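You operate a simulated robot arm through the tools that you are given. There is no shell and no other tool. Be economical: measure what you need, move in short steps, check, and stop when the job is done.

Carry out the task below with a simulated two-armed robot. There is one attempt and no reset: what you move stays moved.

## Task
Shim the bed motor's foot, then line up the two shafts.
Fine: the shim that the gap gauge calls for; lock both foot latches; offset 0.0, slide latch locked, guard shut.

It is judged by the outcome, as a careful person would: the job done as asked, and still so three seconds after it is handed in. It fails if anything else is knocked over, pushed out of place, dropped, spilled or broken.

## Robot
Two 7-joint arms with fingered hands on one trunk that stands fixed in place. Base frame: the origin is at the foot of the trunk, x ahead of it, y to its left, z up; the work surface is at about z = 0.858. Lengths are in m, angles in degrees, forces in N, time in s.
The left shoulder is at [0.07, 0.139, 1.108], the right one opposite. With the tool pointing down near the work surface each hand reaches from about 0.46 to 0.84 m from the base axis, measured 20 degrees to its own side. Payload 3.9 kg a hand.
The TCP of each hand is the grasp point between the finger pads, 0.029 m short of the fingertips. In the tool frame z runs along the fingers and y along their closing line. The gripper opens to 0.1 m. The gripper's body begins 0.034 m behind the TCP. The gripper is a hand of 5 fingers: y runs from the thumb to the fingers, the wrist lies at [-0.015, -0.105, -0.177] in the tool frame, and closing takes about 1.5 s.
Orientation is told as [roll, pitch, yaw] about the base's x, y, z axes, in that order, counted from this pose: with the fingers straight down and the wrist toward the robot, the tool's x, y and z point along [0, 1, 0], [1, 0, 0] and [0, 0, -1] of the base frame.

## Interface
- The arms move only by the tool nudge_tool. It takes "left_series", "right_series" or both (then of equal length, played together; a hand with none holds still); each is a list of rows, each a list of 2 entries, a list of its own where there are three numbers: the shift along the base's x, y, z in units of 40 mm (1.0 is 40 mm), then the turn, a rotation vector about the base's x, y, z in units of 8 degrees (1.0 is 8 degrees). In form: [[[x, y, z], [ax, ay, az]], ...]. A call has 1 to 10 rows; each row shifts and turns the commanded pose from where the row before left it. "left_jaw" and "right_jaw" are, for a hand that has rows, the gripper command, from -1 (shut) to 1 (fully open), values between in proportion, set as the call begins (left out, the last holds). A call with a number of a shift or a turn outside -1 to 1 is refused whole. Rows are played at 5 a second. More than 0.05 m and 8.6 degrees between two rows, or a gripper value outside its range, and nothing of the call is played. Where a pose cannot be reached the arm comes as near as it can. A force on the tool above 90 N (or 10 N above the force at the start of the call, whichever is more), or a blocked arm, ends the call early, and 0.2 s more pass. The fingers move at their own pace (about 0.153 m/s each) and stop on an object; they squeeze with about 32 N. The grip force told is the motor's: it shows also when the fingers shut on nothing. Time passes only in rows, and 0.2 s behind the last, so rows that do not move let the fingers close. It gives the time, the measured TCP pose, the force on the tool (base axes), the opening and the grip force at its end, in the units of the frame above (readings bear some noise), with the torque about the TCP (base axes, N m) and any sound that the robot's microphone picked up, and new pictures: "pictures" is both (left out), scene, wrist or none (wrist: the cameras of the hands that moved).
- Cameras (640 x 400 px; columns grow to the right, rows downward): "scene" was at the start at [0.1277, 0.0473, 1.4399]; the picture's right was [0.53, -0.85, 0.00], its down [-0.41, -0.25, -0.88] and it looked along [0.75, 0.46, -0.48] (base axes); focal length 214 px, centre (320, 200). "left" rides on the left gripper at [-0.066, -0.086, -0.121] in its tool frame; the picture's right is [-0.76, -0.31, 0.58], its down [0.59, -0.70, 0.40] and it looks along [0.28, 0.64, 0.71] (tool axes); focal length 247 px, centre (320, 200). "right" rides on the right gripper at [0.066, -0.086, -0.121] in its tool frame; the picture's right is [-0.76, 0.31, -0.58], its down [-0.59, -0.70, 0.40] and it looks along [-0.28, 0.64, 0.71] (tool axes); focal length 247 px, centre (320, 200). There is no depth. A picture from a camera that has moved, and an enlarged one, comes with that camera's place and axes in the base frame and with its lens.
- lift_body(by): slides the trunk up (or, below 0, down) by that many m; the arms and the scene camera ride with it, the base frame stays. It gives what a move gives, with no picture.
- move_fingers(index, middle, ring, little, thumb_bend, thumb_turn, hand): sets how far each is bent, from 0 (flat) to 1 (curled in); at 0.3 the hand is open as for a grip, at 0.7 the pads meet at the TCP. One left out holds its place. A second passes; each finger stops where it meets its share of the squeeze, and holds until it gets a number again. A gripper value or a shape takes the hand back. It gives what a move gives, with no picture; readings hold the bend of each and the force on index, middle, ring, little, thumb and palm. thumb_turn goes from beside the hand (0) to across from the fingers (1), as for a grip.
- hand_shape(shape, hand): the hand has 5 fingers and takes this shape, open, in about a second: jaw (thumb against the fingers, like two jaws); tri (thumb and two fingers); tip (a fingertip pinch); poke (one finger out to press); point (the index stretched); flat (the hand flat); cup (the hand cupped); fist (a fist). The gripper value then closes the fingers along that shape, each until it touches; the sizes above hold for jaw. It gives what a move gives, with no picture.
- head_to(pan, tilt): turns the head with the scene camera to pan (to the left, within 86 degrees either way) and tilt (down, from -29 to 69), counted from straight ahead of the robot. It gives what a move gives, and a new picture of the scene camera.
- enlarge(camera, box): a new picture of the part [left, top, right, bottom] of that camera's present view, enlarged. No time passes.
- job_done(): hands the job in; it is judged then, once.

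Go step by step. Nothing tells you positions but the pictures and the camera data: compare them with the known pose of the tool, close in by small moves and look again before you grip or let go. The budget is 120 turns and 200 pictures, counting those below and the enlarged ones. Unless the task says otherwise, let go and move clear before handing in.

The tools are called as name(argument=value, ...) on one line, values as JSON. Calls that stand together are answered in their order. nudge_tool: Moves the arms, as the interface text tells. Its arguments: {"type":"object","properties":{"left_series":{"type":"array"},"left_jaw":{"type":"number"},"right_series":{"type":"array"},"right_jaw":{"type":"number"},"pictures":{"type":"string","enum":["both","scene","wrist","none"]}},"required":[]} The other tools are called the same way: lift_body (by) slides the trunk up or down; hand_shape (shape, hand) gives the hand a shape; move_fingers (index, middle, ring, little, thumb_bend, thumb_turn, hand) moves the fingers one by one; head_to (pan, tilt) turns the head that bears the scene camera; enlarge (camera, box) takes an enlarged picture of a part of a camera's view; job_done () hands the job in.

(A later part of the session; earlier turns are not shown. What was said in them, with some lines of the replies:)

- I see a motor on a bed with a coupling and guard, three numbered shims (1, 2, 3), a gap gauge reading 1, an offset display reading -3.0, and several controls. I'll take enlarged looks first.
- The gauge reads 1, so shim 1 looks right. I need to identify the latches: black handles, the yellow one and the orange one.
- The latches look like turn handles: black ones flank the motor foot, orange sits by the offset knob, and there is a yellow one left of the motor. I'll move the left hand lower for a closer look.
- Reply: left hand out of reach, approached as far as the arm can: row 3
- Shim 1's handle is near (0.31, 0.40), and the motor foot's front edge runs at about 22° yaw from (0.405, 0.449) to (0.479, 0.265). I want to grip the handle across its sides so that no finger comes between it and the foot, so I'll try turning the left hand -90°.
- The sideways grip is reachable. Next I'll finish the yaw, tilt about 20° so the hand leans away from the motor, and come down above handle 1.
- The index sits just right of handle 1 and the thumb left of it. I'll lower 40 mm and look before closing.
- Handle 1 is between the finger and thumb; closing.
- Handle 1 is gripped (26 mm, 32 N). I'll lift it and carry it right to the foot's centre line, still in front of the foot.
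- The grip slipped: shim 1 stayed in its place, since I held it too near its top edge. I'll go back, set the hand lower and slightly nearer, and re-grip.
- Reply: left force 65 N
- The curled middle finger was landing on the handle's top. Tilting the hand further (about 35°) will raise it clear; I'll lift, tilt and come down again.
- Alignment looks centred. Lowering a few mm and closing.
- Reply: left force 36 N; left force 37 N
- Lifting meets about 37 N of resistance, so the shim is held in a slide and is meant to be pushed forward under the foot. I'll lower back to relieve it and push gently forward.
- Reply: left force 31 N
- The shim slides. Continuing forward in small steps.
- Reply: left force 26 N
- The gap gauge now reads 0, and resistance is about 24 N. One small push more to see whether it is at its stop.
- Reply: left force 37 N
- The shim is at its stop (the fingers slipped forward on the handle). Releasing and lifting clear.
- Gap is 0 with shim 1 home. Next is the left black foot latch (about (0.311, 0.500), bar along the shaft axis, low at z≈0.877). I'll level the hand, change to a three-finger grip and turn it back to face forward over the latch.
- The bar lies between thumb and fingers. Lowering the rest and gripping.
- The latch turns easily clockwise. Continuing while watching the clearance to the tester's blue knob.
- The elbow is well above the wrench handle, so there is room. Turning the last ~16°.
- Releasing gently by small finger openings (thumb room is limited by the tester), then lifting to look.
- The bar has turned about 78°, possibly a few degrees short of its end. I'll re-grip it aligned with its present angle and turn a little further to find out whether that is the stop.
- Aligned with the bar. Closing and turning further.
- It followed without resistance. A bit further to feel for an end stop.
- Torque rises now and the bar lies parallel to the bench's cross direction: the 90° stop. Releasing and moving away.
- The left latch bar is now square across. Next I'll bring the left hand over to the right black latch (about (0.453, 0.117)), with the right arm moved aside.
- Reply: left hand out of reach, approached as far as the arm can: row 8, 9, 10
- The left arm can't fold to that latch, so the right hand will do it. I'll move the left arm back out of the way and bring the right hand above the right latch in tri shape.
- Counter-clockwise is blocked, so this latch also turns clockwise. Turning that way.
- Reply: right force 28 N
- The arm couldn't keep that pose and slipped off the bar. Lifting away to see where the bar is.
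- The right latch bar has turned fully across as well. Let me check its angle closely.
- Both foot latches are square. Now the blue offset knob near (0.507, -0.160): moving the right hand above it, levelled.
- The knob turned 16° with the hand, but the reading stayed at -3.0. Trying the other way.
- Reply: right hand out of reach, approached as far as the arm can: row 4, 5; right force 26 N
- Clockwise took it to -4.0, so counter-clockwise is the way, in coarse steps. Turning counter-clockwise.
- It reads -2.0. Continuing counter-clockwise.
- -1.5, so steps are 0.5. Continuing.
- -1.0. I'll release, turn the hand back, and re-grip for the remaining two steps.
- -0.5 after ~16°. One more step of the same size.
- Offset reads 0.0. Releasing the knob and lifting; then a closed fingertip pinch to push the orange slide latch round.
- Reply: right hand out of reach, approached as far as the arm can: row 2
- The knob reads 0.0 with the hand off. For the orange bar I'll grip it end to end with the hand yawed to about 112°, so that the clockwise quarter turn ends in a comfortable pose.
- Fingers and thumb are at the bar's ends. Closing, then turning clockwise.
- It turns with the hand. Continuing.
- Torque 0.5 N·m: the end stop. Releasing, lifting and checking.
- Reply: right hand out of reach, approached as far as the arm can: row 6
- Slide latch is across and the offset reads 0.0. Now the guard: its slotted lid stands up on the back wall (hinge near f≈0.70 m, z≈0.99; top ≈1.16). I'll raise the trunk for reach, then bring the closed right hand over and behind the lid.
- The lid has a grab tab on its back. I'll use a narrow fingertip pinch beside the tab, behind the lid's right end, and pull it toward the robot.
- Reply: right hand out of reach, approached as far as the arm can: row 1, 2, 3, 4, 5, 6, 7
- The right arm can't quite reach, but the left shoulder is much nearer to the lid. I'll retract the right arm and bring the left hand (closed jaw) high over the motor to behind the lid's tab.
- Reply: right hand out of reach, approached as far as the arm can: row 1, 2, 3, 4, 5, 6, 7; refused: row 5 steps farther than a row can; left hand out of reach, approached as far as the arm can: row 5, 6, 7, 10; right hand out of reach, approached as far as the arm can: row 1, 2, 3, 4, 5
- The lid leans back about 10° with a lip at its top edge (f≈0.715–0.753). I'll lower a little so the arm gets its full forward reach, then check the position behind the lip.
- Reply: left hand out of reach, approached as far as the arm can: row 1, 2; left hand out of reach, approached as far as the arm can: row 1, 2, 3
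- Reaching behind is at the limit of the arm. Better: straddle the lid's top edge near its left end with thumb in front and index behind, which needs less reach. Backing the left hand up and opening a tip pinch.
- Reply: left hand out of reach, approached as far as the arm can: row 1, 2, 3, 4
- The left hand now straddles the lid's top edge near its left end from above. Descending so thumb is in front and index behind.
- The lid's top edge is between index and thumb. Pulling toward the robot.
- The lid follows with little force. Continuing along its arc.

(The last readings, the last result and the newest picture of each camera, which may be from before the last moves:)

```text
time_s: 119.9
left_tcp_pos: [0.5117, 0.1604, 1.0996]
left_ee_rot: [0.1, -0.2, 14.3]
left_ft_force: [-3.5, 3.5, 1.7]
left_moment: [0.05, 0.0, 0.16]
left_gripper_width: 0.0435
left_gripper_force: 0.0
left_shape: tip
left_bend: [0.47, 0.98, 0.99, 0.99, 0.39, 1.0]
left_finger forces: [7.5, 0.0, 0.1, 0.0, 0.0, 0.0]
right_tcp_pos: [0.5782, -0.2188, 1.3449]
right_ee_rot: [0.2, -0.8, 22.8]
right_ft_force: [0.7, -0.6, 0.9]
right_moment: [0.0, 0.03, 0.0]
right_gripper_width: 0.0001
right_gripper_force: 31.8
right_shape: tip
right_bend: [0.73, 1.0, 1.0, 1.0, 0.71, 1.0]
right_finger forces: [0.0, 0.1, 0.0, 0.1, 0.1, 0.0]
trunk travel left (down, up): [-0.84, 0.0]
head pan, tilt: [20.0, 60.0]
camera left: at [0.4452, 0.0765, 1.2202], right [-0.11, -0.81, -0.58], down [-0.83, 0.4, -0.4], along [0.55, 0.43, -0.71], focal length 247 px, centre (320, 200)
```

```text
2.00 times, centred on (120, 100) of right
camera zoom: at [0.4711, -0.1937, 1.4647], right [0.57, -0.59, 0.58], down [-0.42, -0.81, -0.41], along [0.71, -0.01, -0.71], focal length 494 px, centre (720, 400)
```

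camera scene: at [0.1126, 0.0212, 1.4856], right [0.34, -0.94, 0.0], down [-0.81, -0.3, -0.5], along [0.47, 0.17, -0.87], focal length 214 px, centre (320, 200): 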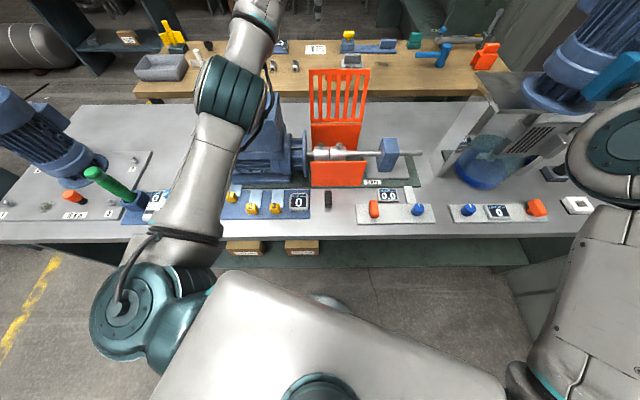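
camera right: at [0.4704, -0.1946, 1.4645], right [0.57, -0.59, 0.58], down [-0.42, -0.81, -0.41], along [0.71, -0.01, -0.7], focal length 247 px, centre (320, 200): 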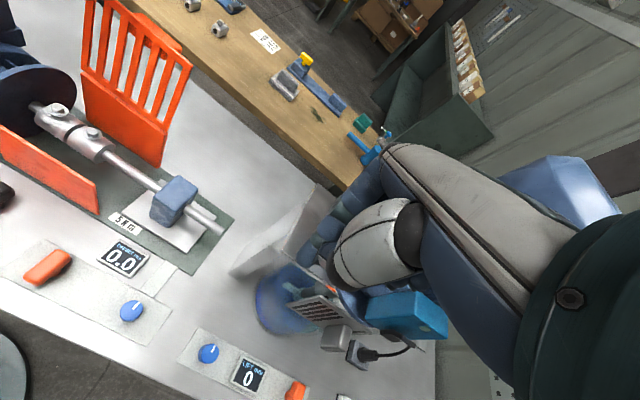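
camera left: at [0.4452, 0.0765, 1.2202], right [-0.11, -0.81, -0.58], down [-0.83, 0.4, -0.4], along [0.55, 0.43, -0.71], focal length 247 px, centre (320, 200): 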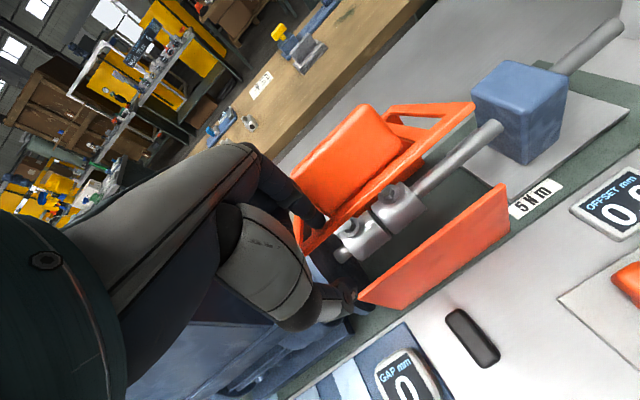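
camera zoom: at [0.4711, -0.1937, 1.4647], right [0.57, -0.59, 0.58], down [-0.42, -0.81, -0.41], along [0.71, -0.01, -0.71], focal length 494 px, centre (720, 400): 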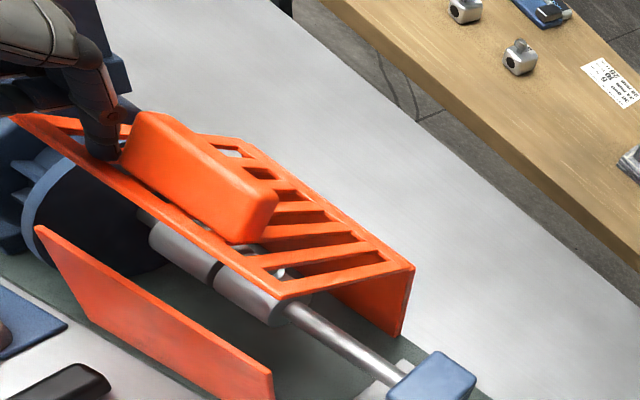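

The lid is about two-thirds down. I'll lift off, close the fingers, and push down on the lid's tab at its centre, clear of the motor flange.

nudge_tool(left_series=[[[0, 0, 0.8], [0, 0, -1]], [[0, 0, 0.8], [0, 0, -1]], [[0.2, -0.7, 0], [0, 0, -1]], [[0.25, -0.7, 0], [0, 0, 0]], [[0, 0, 0], [0, 0, 0]], [[0, 0, 0], [0, 0, 0]]], left_jaw=-1, pictures="wrist")

enlarge(camera="right", box=[0, 0, 240, 200])

```text
time_s: 121.3
left_tcp_pos: [0.532, 0.1012, 1.1653]
left_ee_rot: [-0.1, -0.1, -9.8]
left_ft_force: [0.6, -0.3, -0.4]
left_moment: [0.01, -0.01, 0.01]
left_gripper_width: 0.0097
left_gripper_force: 32.0
left_shape: tip
left_bend: [0.56, 1.0, 1.0, 1.0, 0.7, 1.0]
left_finger forces: [0.0, 0.0, 0.0, 0.0, 0.0, 0.0]
right_tcp_pos: [0.58, -0.2198, 1.3441]
right_ee_rot: [0.4, -0.8, 22.6]
right_ft_force: [1.2, -0.4, 0.5]
right_moment: [0.0, 0.01, 0.0]
right_gripper_width: 0.0002
right_gripper_force: 32.5
right_shape: tip
right_bend: [0.73, 1.0, 1.0, 1.0, 0.71, 1.0]
right_finger forces: [0.1, 0.0, 0.0, 0.0, 0.0, 0.0]
trunk travel left (down, up): [-0.84, 0.0]
head pan, tilt: [20.0, 60.0]
camera left: at [0.4356, 0.054, 1.2848], right [-0.43, -0.69, -0.58], down [-0.59, 0.7, -0.4], along [0.68, 0.17, -0.71], focal length 247 px, centre (320, 200)
```

left: 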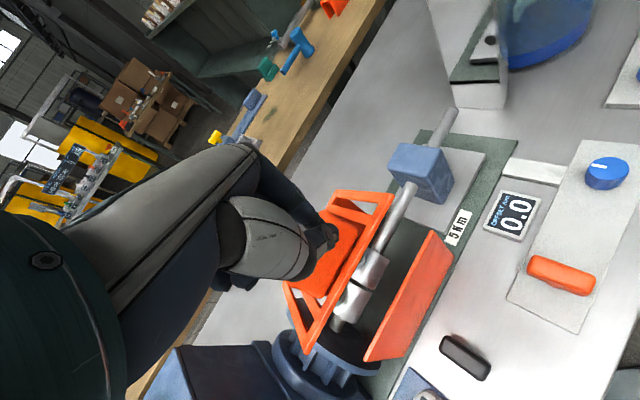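

```text
2.00 times, centred on (120, 100) of right
camera zoom: at [0.4726, -0.1949, 1.464], right [0.57, -0.59, 0.58], down [-0.42, -0.81, -0.41], along [0.71, -0.01, -0.71], focal length 494 px, centre (720, 400)
```

zoom: 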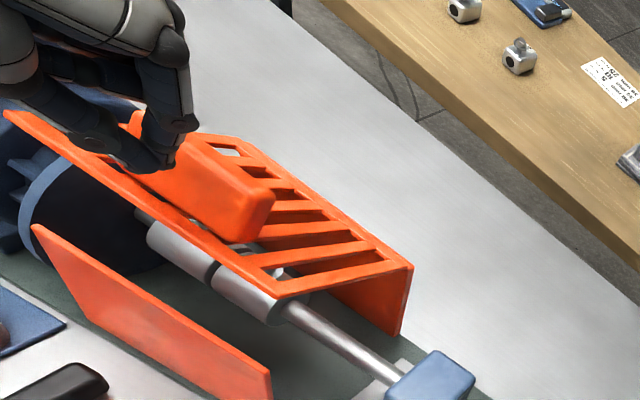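

Pushing the lid down at its tab.

nudge_tool(left_series=[[[0, 0, -0.5], [0, 0, 0]], [[0, 0, -0.5], [0, 0, 0]], [[-0.05, 0, -0.4], [0, 0, 0]], [[-0.1, -0.03, -0.4], [0, 0, 0]], [[-0.1, -0.03, -0.4], [0, 0, 0]]], pictures="wrist")

enlarge(camera="right", box=[0, 0, 240, 200])

```text
time_s: 122.5
left_tcp_pos: [0.5189, 0.0997, 1.0758]
left_ee_rot: [0.0, -0.2, -10.0]
left_ft_force: [-6.0, -4.9, 2.6]
left_moment: [-0.14, 0.12, -0.06]
left_gripper_width: 0.0095
left_gripper_force: 31.9
left_shape: tip
left_bend: [0.75, 1.0, 1.0, 1.0, 0.7, 0.99]
left_finger forces: [0.1, 0.0, 0.0, 0.0, 0.1, 0.0]
right_tcp_pos: [0.5773, -0.2219, 1.3444]
right_ee_rot: [0.4, -1.0, 22.5]
right_ft_force: [0.5, 0.4, 0.0]
right_moment: [0.0, 0.03, -0.05]
right_gripper_width: 0.0003
right_gripper_force: 32.0
right_shape: tip
right_bend: [0.73, 1.0, 1.0, 1.0, 0.71, 1.0]
right_finger forces: [0.1, 0.0, 0.0, 0.1, 0.0, 0.0]
trunk travel left (down, up): [-0.84, 0.0]
head pan, tilt: [20.0, 60.0]
camera left: at [0.4228, 0.0506, 1.1966], right [-0.43, -0.69, -0.58], down [-0.59, 0.7, -0.4], along [0.68, 0.17, -0.71], focal length 247 px, centre (320, 200)
```

left: 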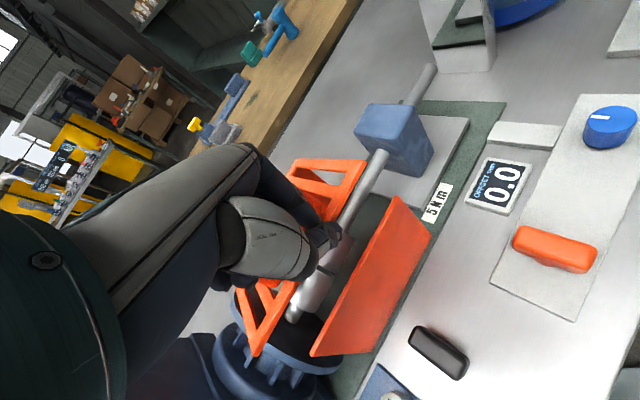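

```text
2.00 times, centred on (120, 100) of right
camera zoom: at [0.4699, -0.1962, 1.4648], right [0.57, -0.59, 0.58], down [-0.42, -0.81, -0.41], along [0.71, -0.01, -0.7], focal length 494 px, centre (720, 400)
```

zoom: 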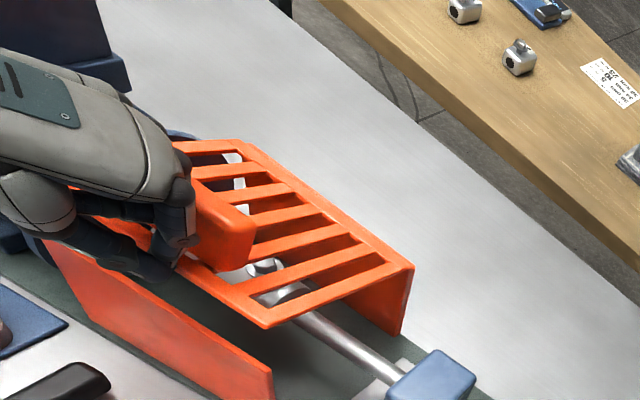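

The fingertips have slid to the lid's front edge. I'll lift, move 20 mm back over the tab and press down again.

nudge_tool(left_series=[[[0, 0, 0.7], [0, 0, 0]], [[0.3, 0.12, 0.5], [0, 0, 0]], [[0.3, 0.12, 0], [0, 0, 0]], [[0, 0, -0.4], [0, 0, 0]], [[0, 0, -0.4], [0, 0, 0]]], pictures="wrist")

enlarge(camera="right", box=[0, 0, 240, 200])

```text
time_s: 123.7
left_tcp_pos: [0.5445, 0.1104, 1.0919]
left_ee_rot: [-0.1, -0.2, -9.9]
left_ft_force: [1.0, 0.1, 0.9]
left_moment: [0.02, 0.01, 0.05]
left_gripper_width: 0.0096
left_gripper_force: 32.2
left_shape: tip
left_bend: [0.75, 1.0, 1.0, 1.0, 0.7, 0.99]
left_finger forces: [0.1, 0.0, 0.1, 0.1, 0.0, 0.0]
right_tcp_pos: [0.5788, -0.2205, 1.3443]
right_ee_rot: [0.3, -0.8, 22.6]
right_ft_force: [1.2, -0.3, 0.1]
right_moment: [0.03, -0.02, 0.01]
right_gripper_width: 0.0
right_gripper_force: 32.0
right_shape: tip
right_bend: [0.73, 1.0, 1.0, 1.0, 0.71, 1.0]
right_finger forces: [0.0, 0.1, 0.0, 0.0, 0.0, 0.1]
trunk travel left (down, up): [-0.84, 0.0]
head pan, tilt: [20.0, 60.0]
camera left: at [0.4486, 0.062, 1.2117], right [-0.43, -0.69, -0.58], down [-0.59, 0.7, -0.4], along [0.68, 0.17, -0.71], focal length 247 px, centre (320, 200)
```

left: 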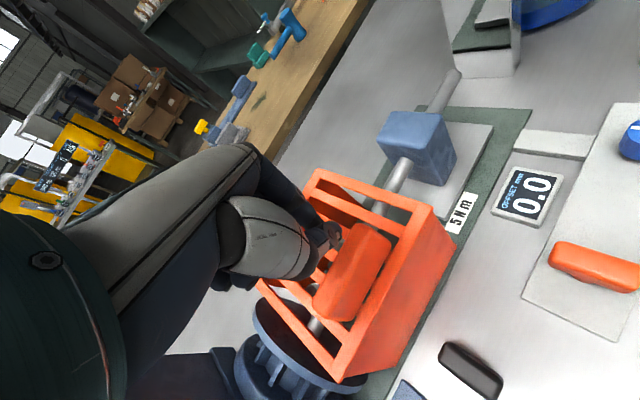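

```text
2.00 times, centred on (120, 100) of right
camera zoom: at [0.472, -0.1946, 1.4642], right [0.57, -0.59, 0.58], down [-0.42, -0.81, -0.41], along [0.71, -0.01, -0.71], focal length 494 px, centre (720, 400)
```

zoom: 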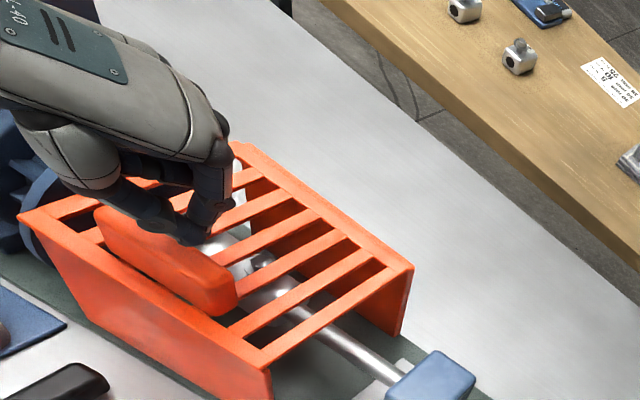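

The lid now meets the front wall. A gentle press on the tab to make sure it is seated.

nudge_tool(left_series=[[[-0.2, -0.08, 0], [0, 0, 0]], [[0, 0, -0.3], [0, 0, 0]], [[0, 0, -0.3], [0, 0, 0]], [[0, 0, -0.2], [0, 0, 0]]], pictures="none")

enlarge(camera="right", box=[0, 0, 240, 200])

```text
time_s: 124.7
left_tcp_pos: [0.5365, 0.107, 1.07]
left_ee_rot: [0.6, -1.4, -9.7]
left_ft_force: [7.4, 2.6, 49.3]
left_moment: [-0.27, -1.02, 0.08]
left_gripper_width: 0.0099
left_gripper_force: 31.8
left_shape: tip
left_bend: [0.75, 1.0, 1.0, 1.0, 0.7, 0.99]
left_finger forces: [69.1, 0.1, 0.0, 0.0, 0.0, 0.0]
right_tcp_pos: [0.5729, -0.2201, 1.3465]
right_ee_rot: [0.3, -1.0, 22.6]
right_ft_force: [-0.1, 0.6, 0.2]
right_moment: [0.01, 0.02, 0.04]
right_gripper_width: 0.0
right_gripper_force: 31.9
right_shape: tip
right_bend: [0.73, 1.0, 1.0, 1.0, 0.71, 1.0]
right_finger forces: [0.0, 0.1, 0.0, 0.0, 0.0, 0.0]
trunk travel left (down, up): [-0.84, 0.0]
head pan, tilt: [20.0, 60.0]
```

```text
2.00 times, centred on (120, 100) of right
camera zoom: at [0.4664, -0.1954, 1.4671], right [0.57, -0.59, 0.58], down [-0.42, -0.81, -0.41], along [0.71, -0.01, -0.7], focal length 494 px, centre (720, 400)
```

zoom: 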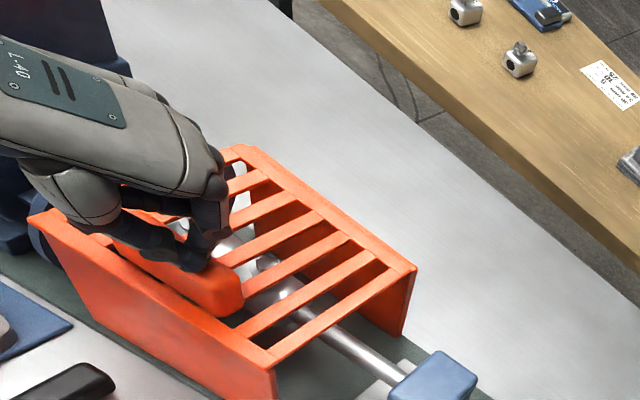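

The lid is firmly seated. Lifting both hands clear.

nudge_tool(left_series=[[[0, 0, 0.6], [0, 0, 0]], [[0, 0, 0.9], [0, 0, 0]], [[0, 0, 1], [0, 0, 0]], [[0, 0.3, 1], [0, 0, 0.5]], [[-0.3, 0.7, 0.9], [0, 0, 0.5]], [[-0.4, 0.9, 0], [0, 0, 0.5]], [[-0.5, 0.9, 0], [0, 0, 0]], [[-0.5, 0.9, 0], [0, 0, 0]], [[-0.5, 0.9, 0], [0, 0, 0]], [[-0.5, 0.9, 0], [0, 0, 0]]], pictures="scene")

enlarge(camera="scene", box=[180, 60, 450, 230])

enlarge(camera="right", box=[0, 0, 300, 400])

```text
time_s: 126.9
left_tcp_pos: [0.4332, 0.3298, 1.2489]
left_ee_rot: [0.0, -0.1, 2.1]
left_ft_force: [-0.5, -0.3, -0.7]
left_moment: [0.01, 0.02, -0.03]
left_gripper_width: 0.0095
left_gripper_force: 32.3
left_shape: tip
left_bend: [0.75, 1.0, 1.0, 1.0, 0.7, 0.99]
left_finger forces: [0.0, 0.1, 0.1, 0.0, 0.0, 0.0]
left hand out of reach, approached as far as the arm can: row 9
right_tcp_pos: [0.5757, -0.2185, 1.346]
right_ee_rot: [0.2, -0.9, 22.6]
right_ft_force: [0.3, 0.7, 0.2]
right_moment: [-0.03, -0.02, 0.02]
right_gripper_width: 0.0
right_gripper_force: 32.1
right_shape: tip
right_bend: [0.73, 1.0, 1.0, 1.0, 0.71, 1.0]
right_finger forces: [0.0, 0.0, 0.1, 0.0, 0.0, 0.1]
trunk travel left (down, up): [-0.84, 0.0]
head pan, tilt: [20.0, 60.0]
camera scene: at [0.1106, 0.0236, 1.4857], right [0.34, -0.94, 0.0], down [-0.81, -0.3, -0.5], along [0.47, 0.17, -0.87], focal length 214 px, centre (320, 200)
```

scene: 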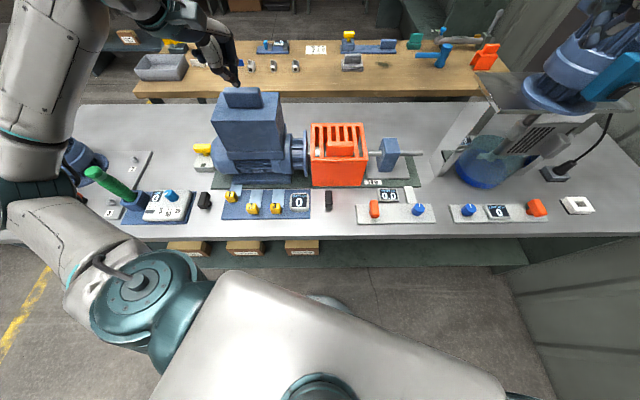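

```text
2.35 times, centred on (315, 145) of scene
camera zoom: at [0.1106, 0.0236, 1.4857], right [0.34, -0.94, 0.0], down [-0.81, -0.3, -0.5], along [0.47, 0.17, -0.87], focal length 505 px, centre (332, 329)
```

zoom: 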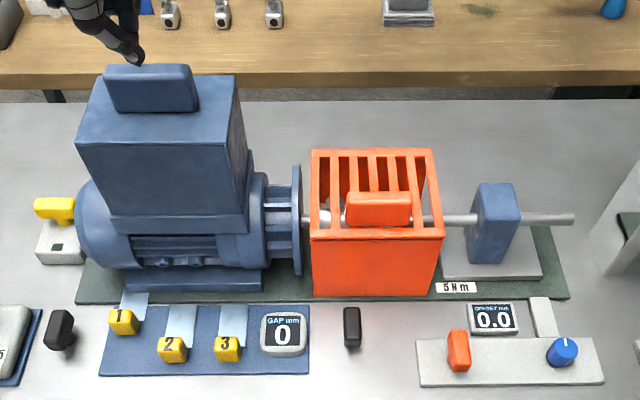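

```text
1.00 times, centred on (150, 200) of right (not enlarged: the box is as wide or as high as the picture)
camera zoom: at [0.4695, -0.1931, 1.4654], right [0.57, -0.59, 0.58], down [-0.42, -0.81, -0.41], along [0.71, -0.01, -0.7], focal length 247 px, centre (490, 200)
```

zoom: 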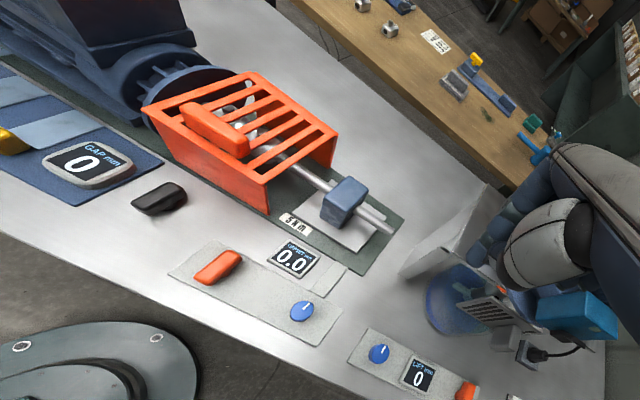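

Guard shut, gap 0, offset 0.0. One last close check of the three latch angles.

enlarge(camera="scene", box=[310, 180, 450, 230])

enlarge(camera="scene", box=[180, 175, 250, 225])

```text
4.57 times, centred on (380, 205) of scene
camera zoom: at [0.1106, 0.0236, 1.4857], right [0.34, -0.94, 0.0], down [-0.81, -0.3, -0.5], along [0.47, 0.17, -0.87], focal length 980 px, centre (46, 177)
```

zoom: 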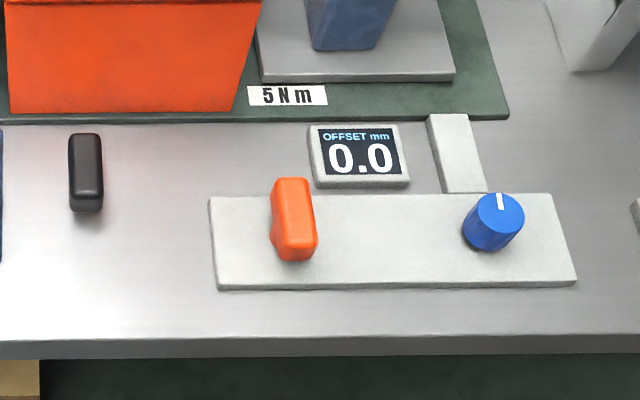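

```text
8.00 times, centred on (215, 200) of scene
camera zoom: at [0.1106, 0.0236, 1.4857], right [0.34, -0.94, 0.0], down [-0.81, -0.3, -0.5], along [0.47, 0.17, -0.87], focal length 1716 px, centre (1160, 200)
```

zoom: 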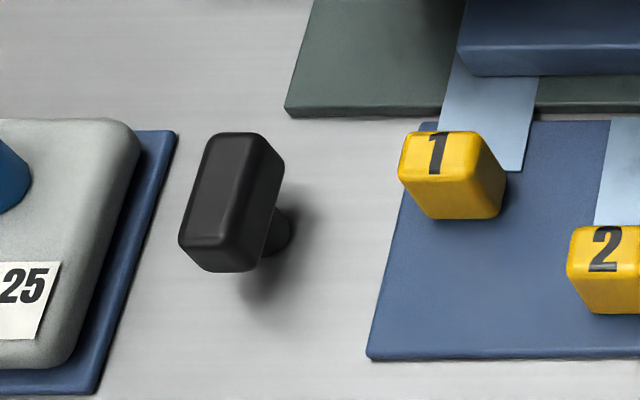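

All three latches lie square across, the gap gauge reads 0, the offset reads 0.0, the guard is shut, and both hands are clear. I'm handing in.

job_done()

```text
The job is handed in.
```

The job is done and handed in. Shim 1, the one the gauge called for, is under the foot and the gap now reads 0. Both foot latches are turned to locked, the offset is 0.0, the slide latch is turned to locked, and the guard is shut.

The latches have no indicator, so I judged "locked" by their position. All three turned a quarter turn clockwise and now sit square across. I felt the end stop on the left foot latch and the slide latch. My grip slipped on the right foot latch before I could feel its stop, so that one I judged by its angle only.
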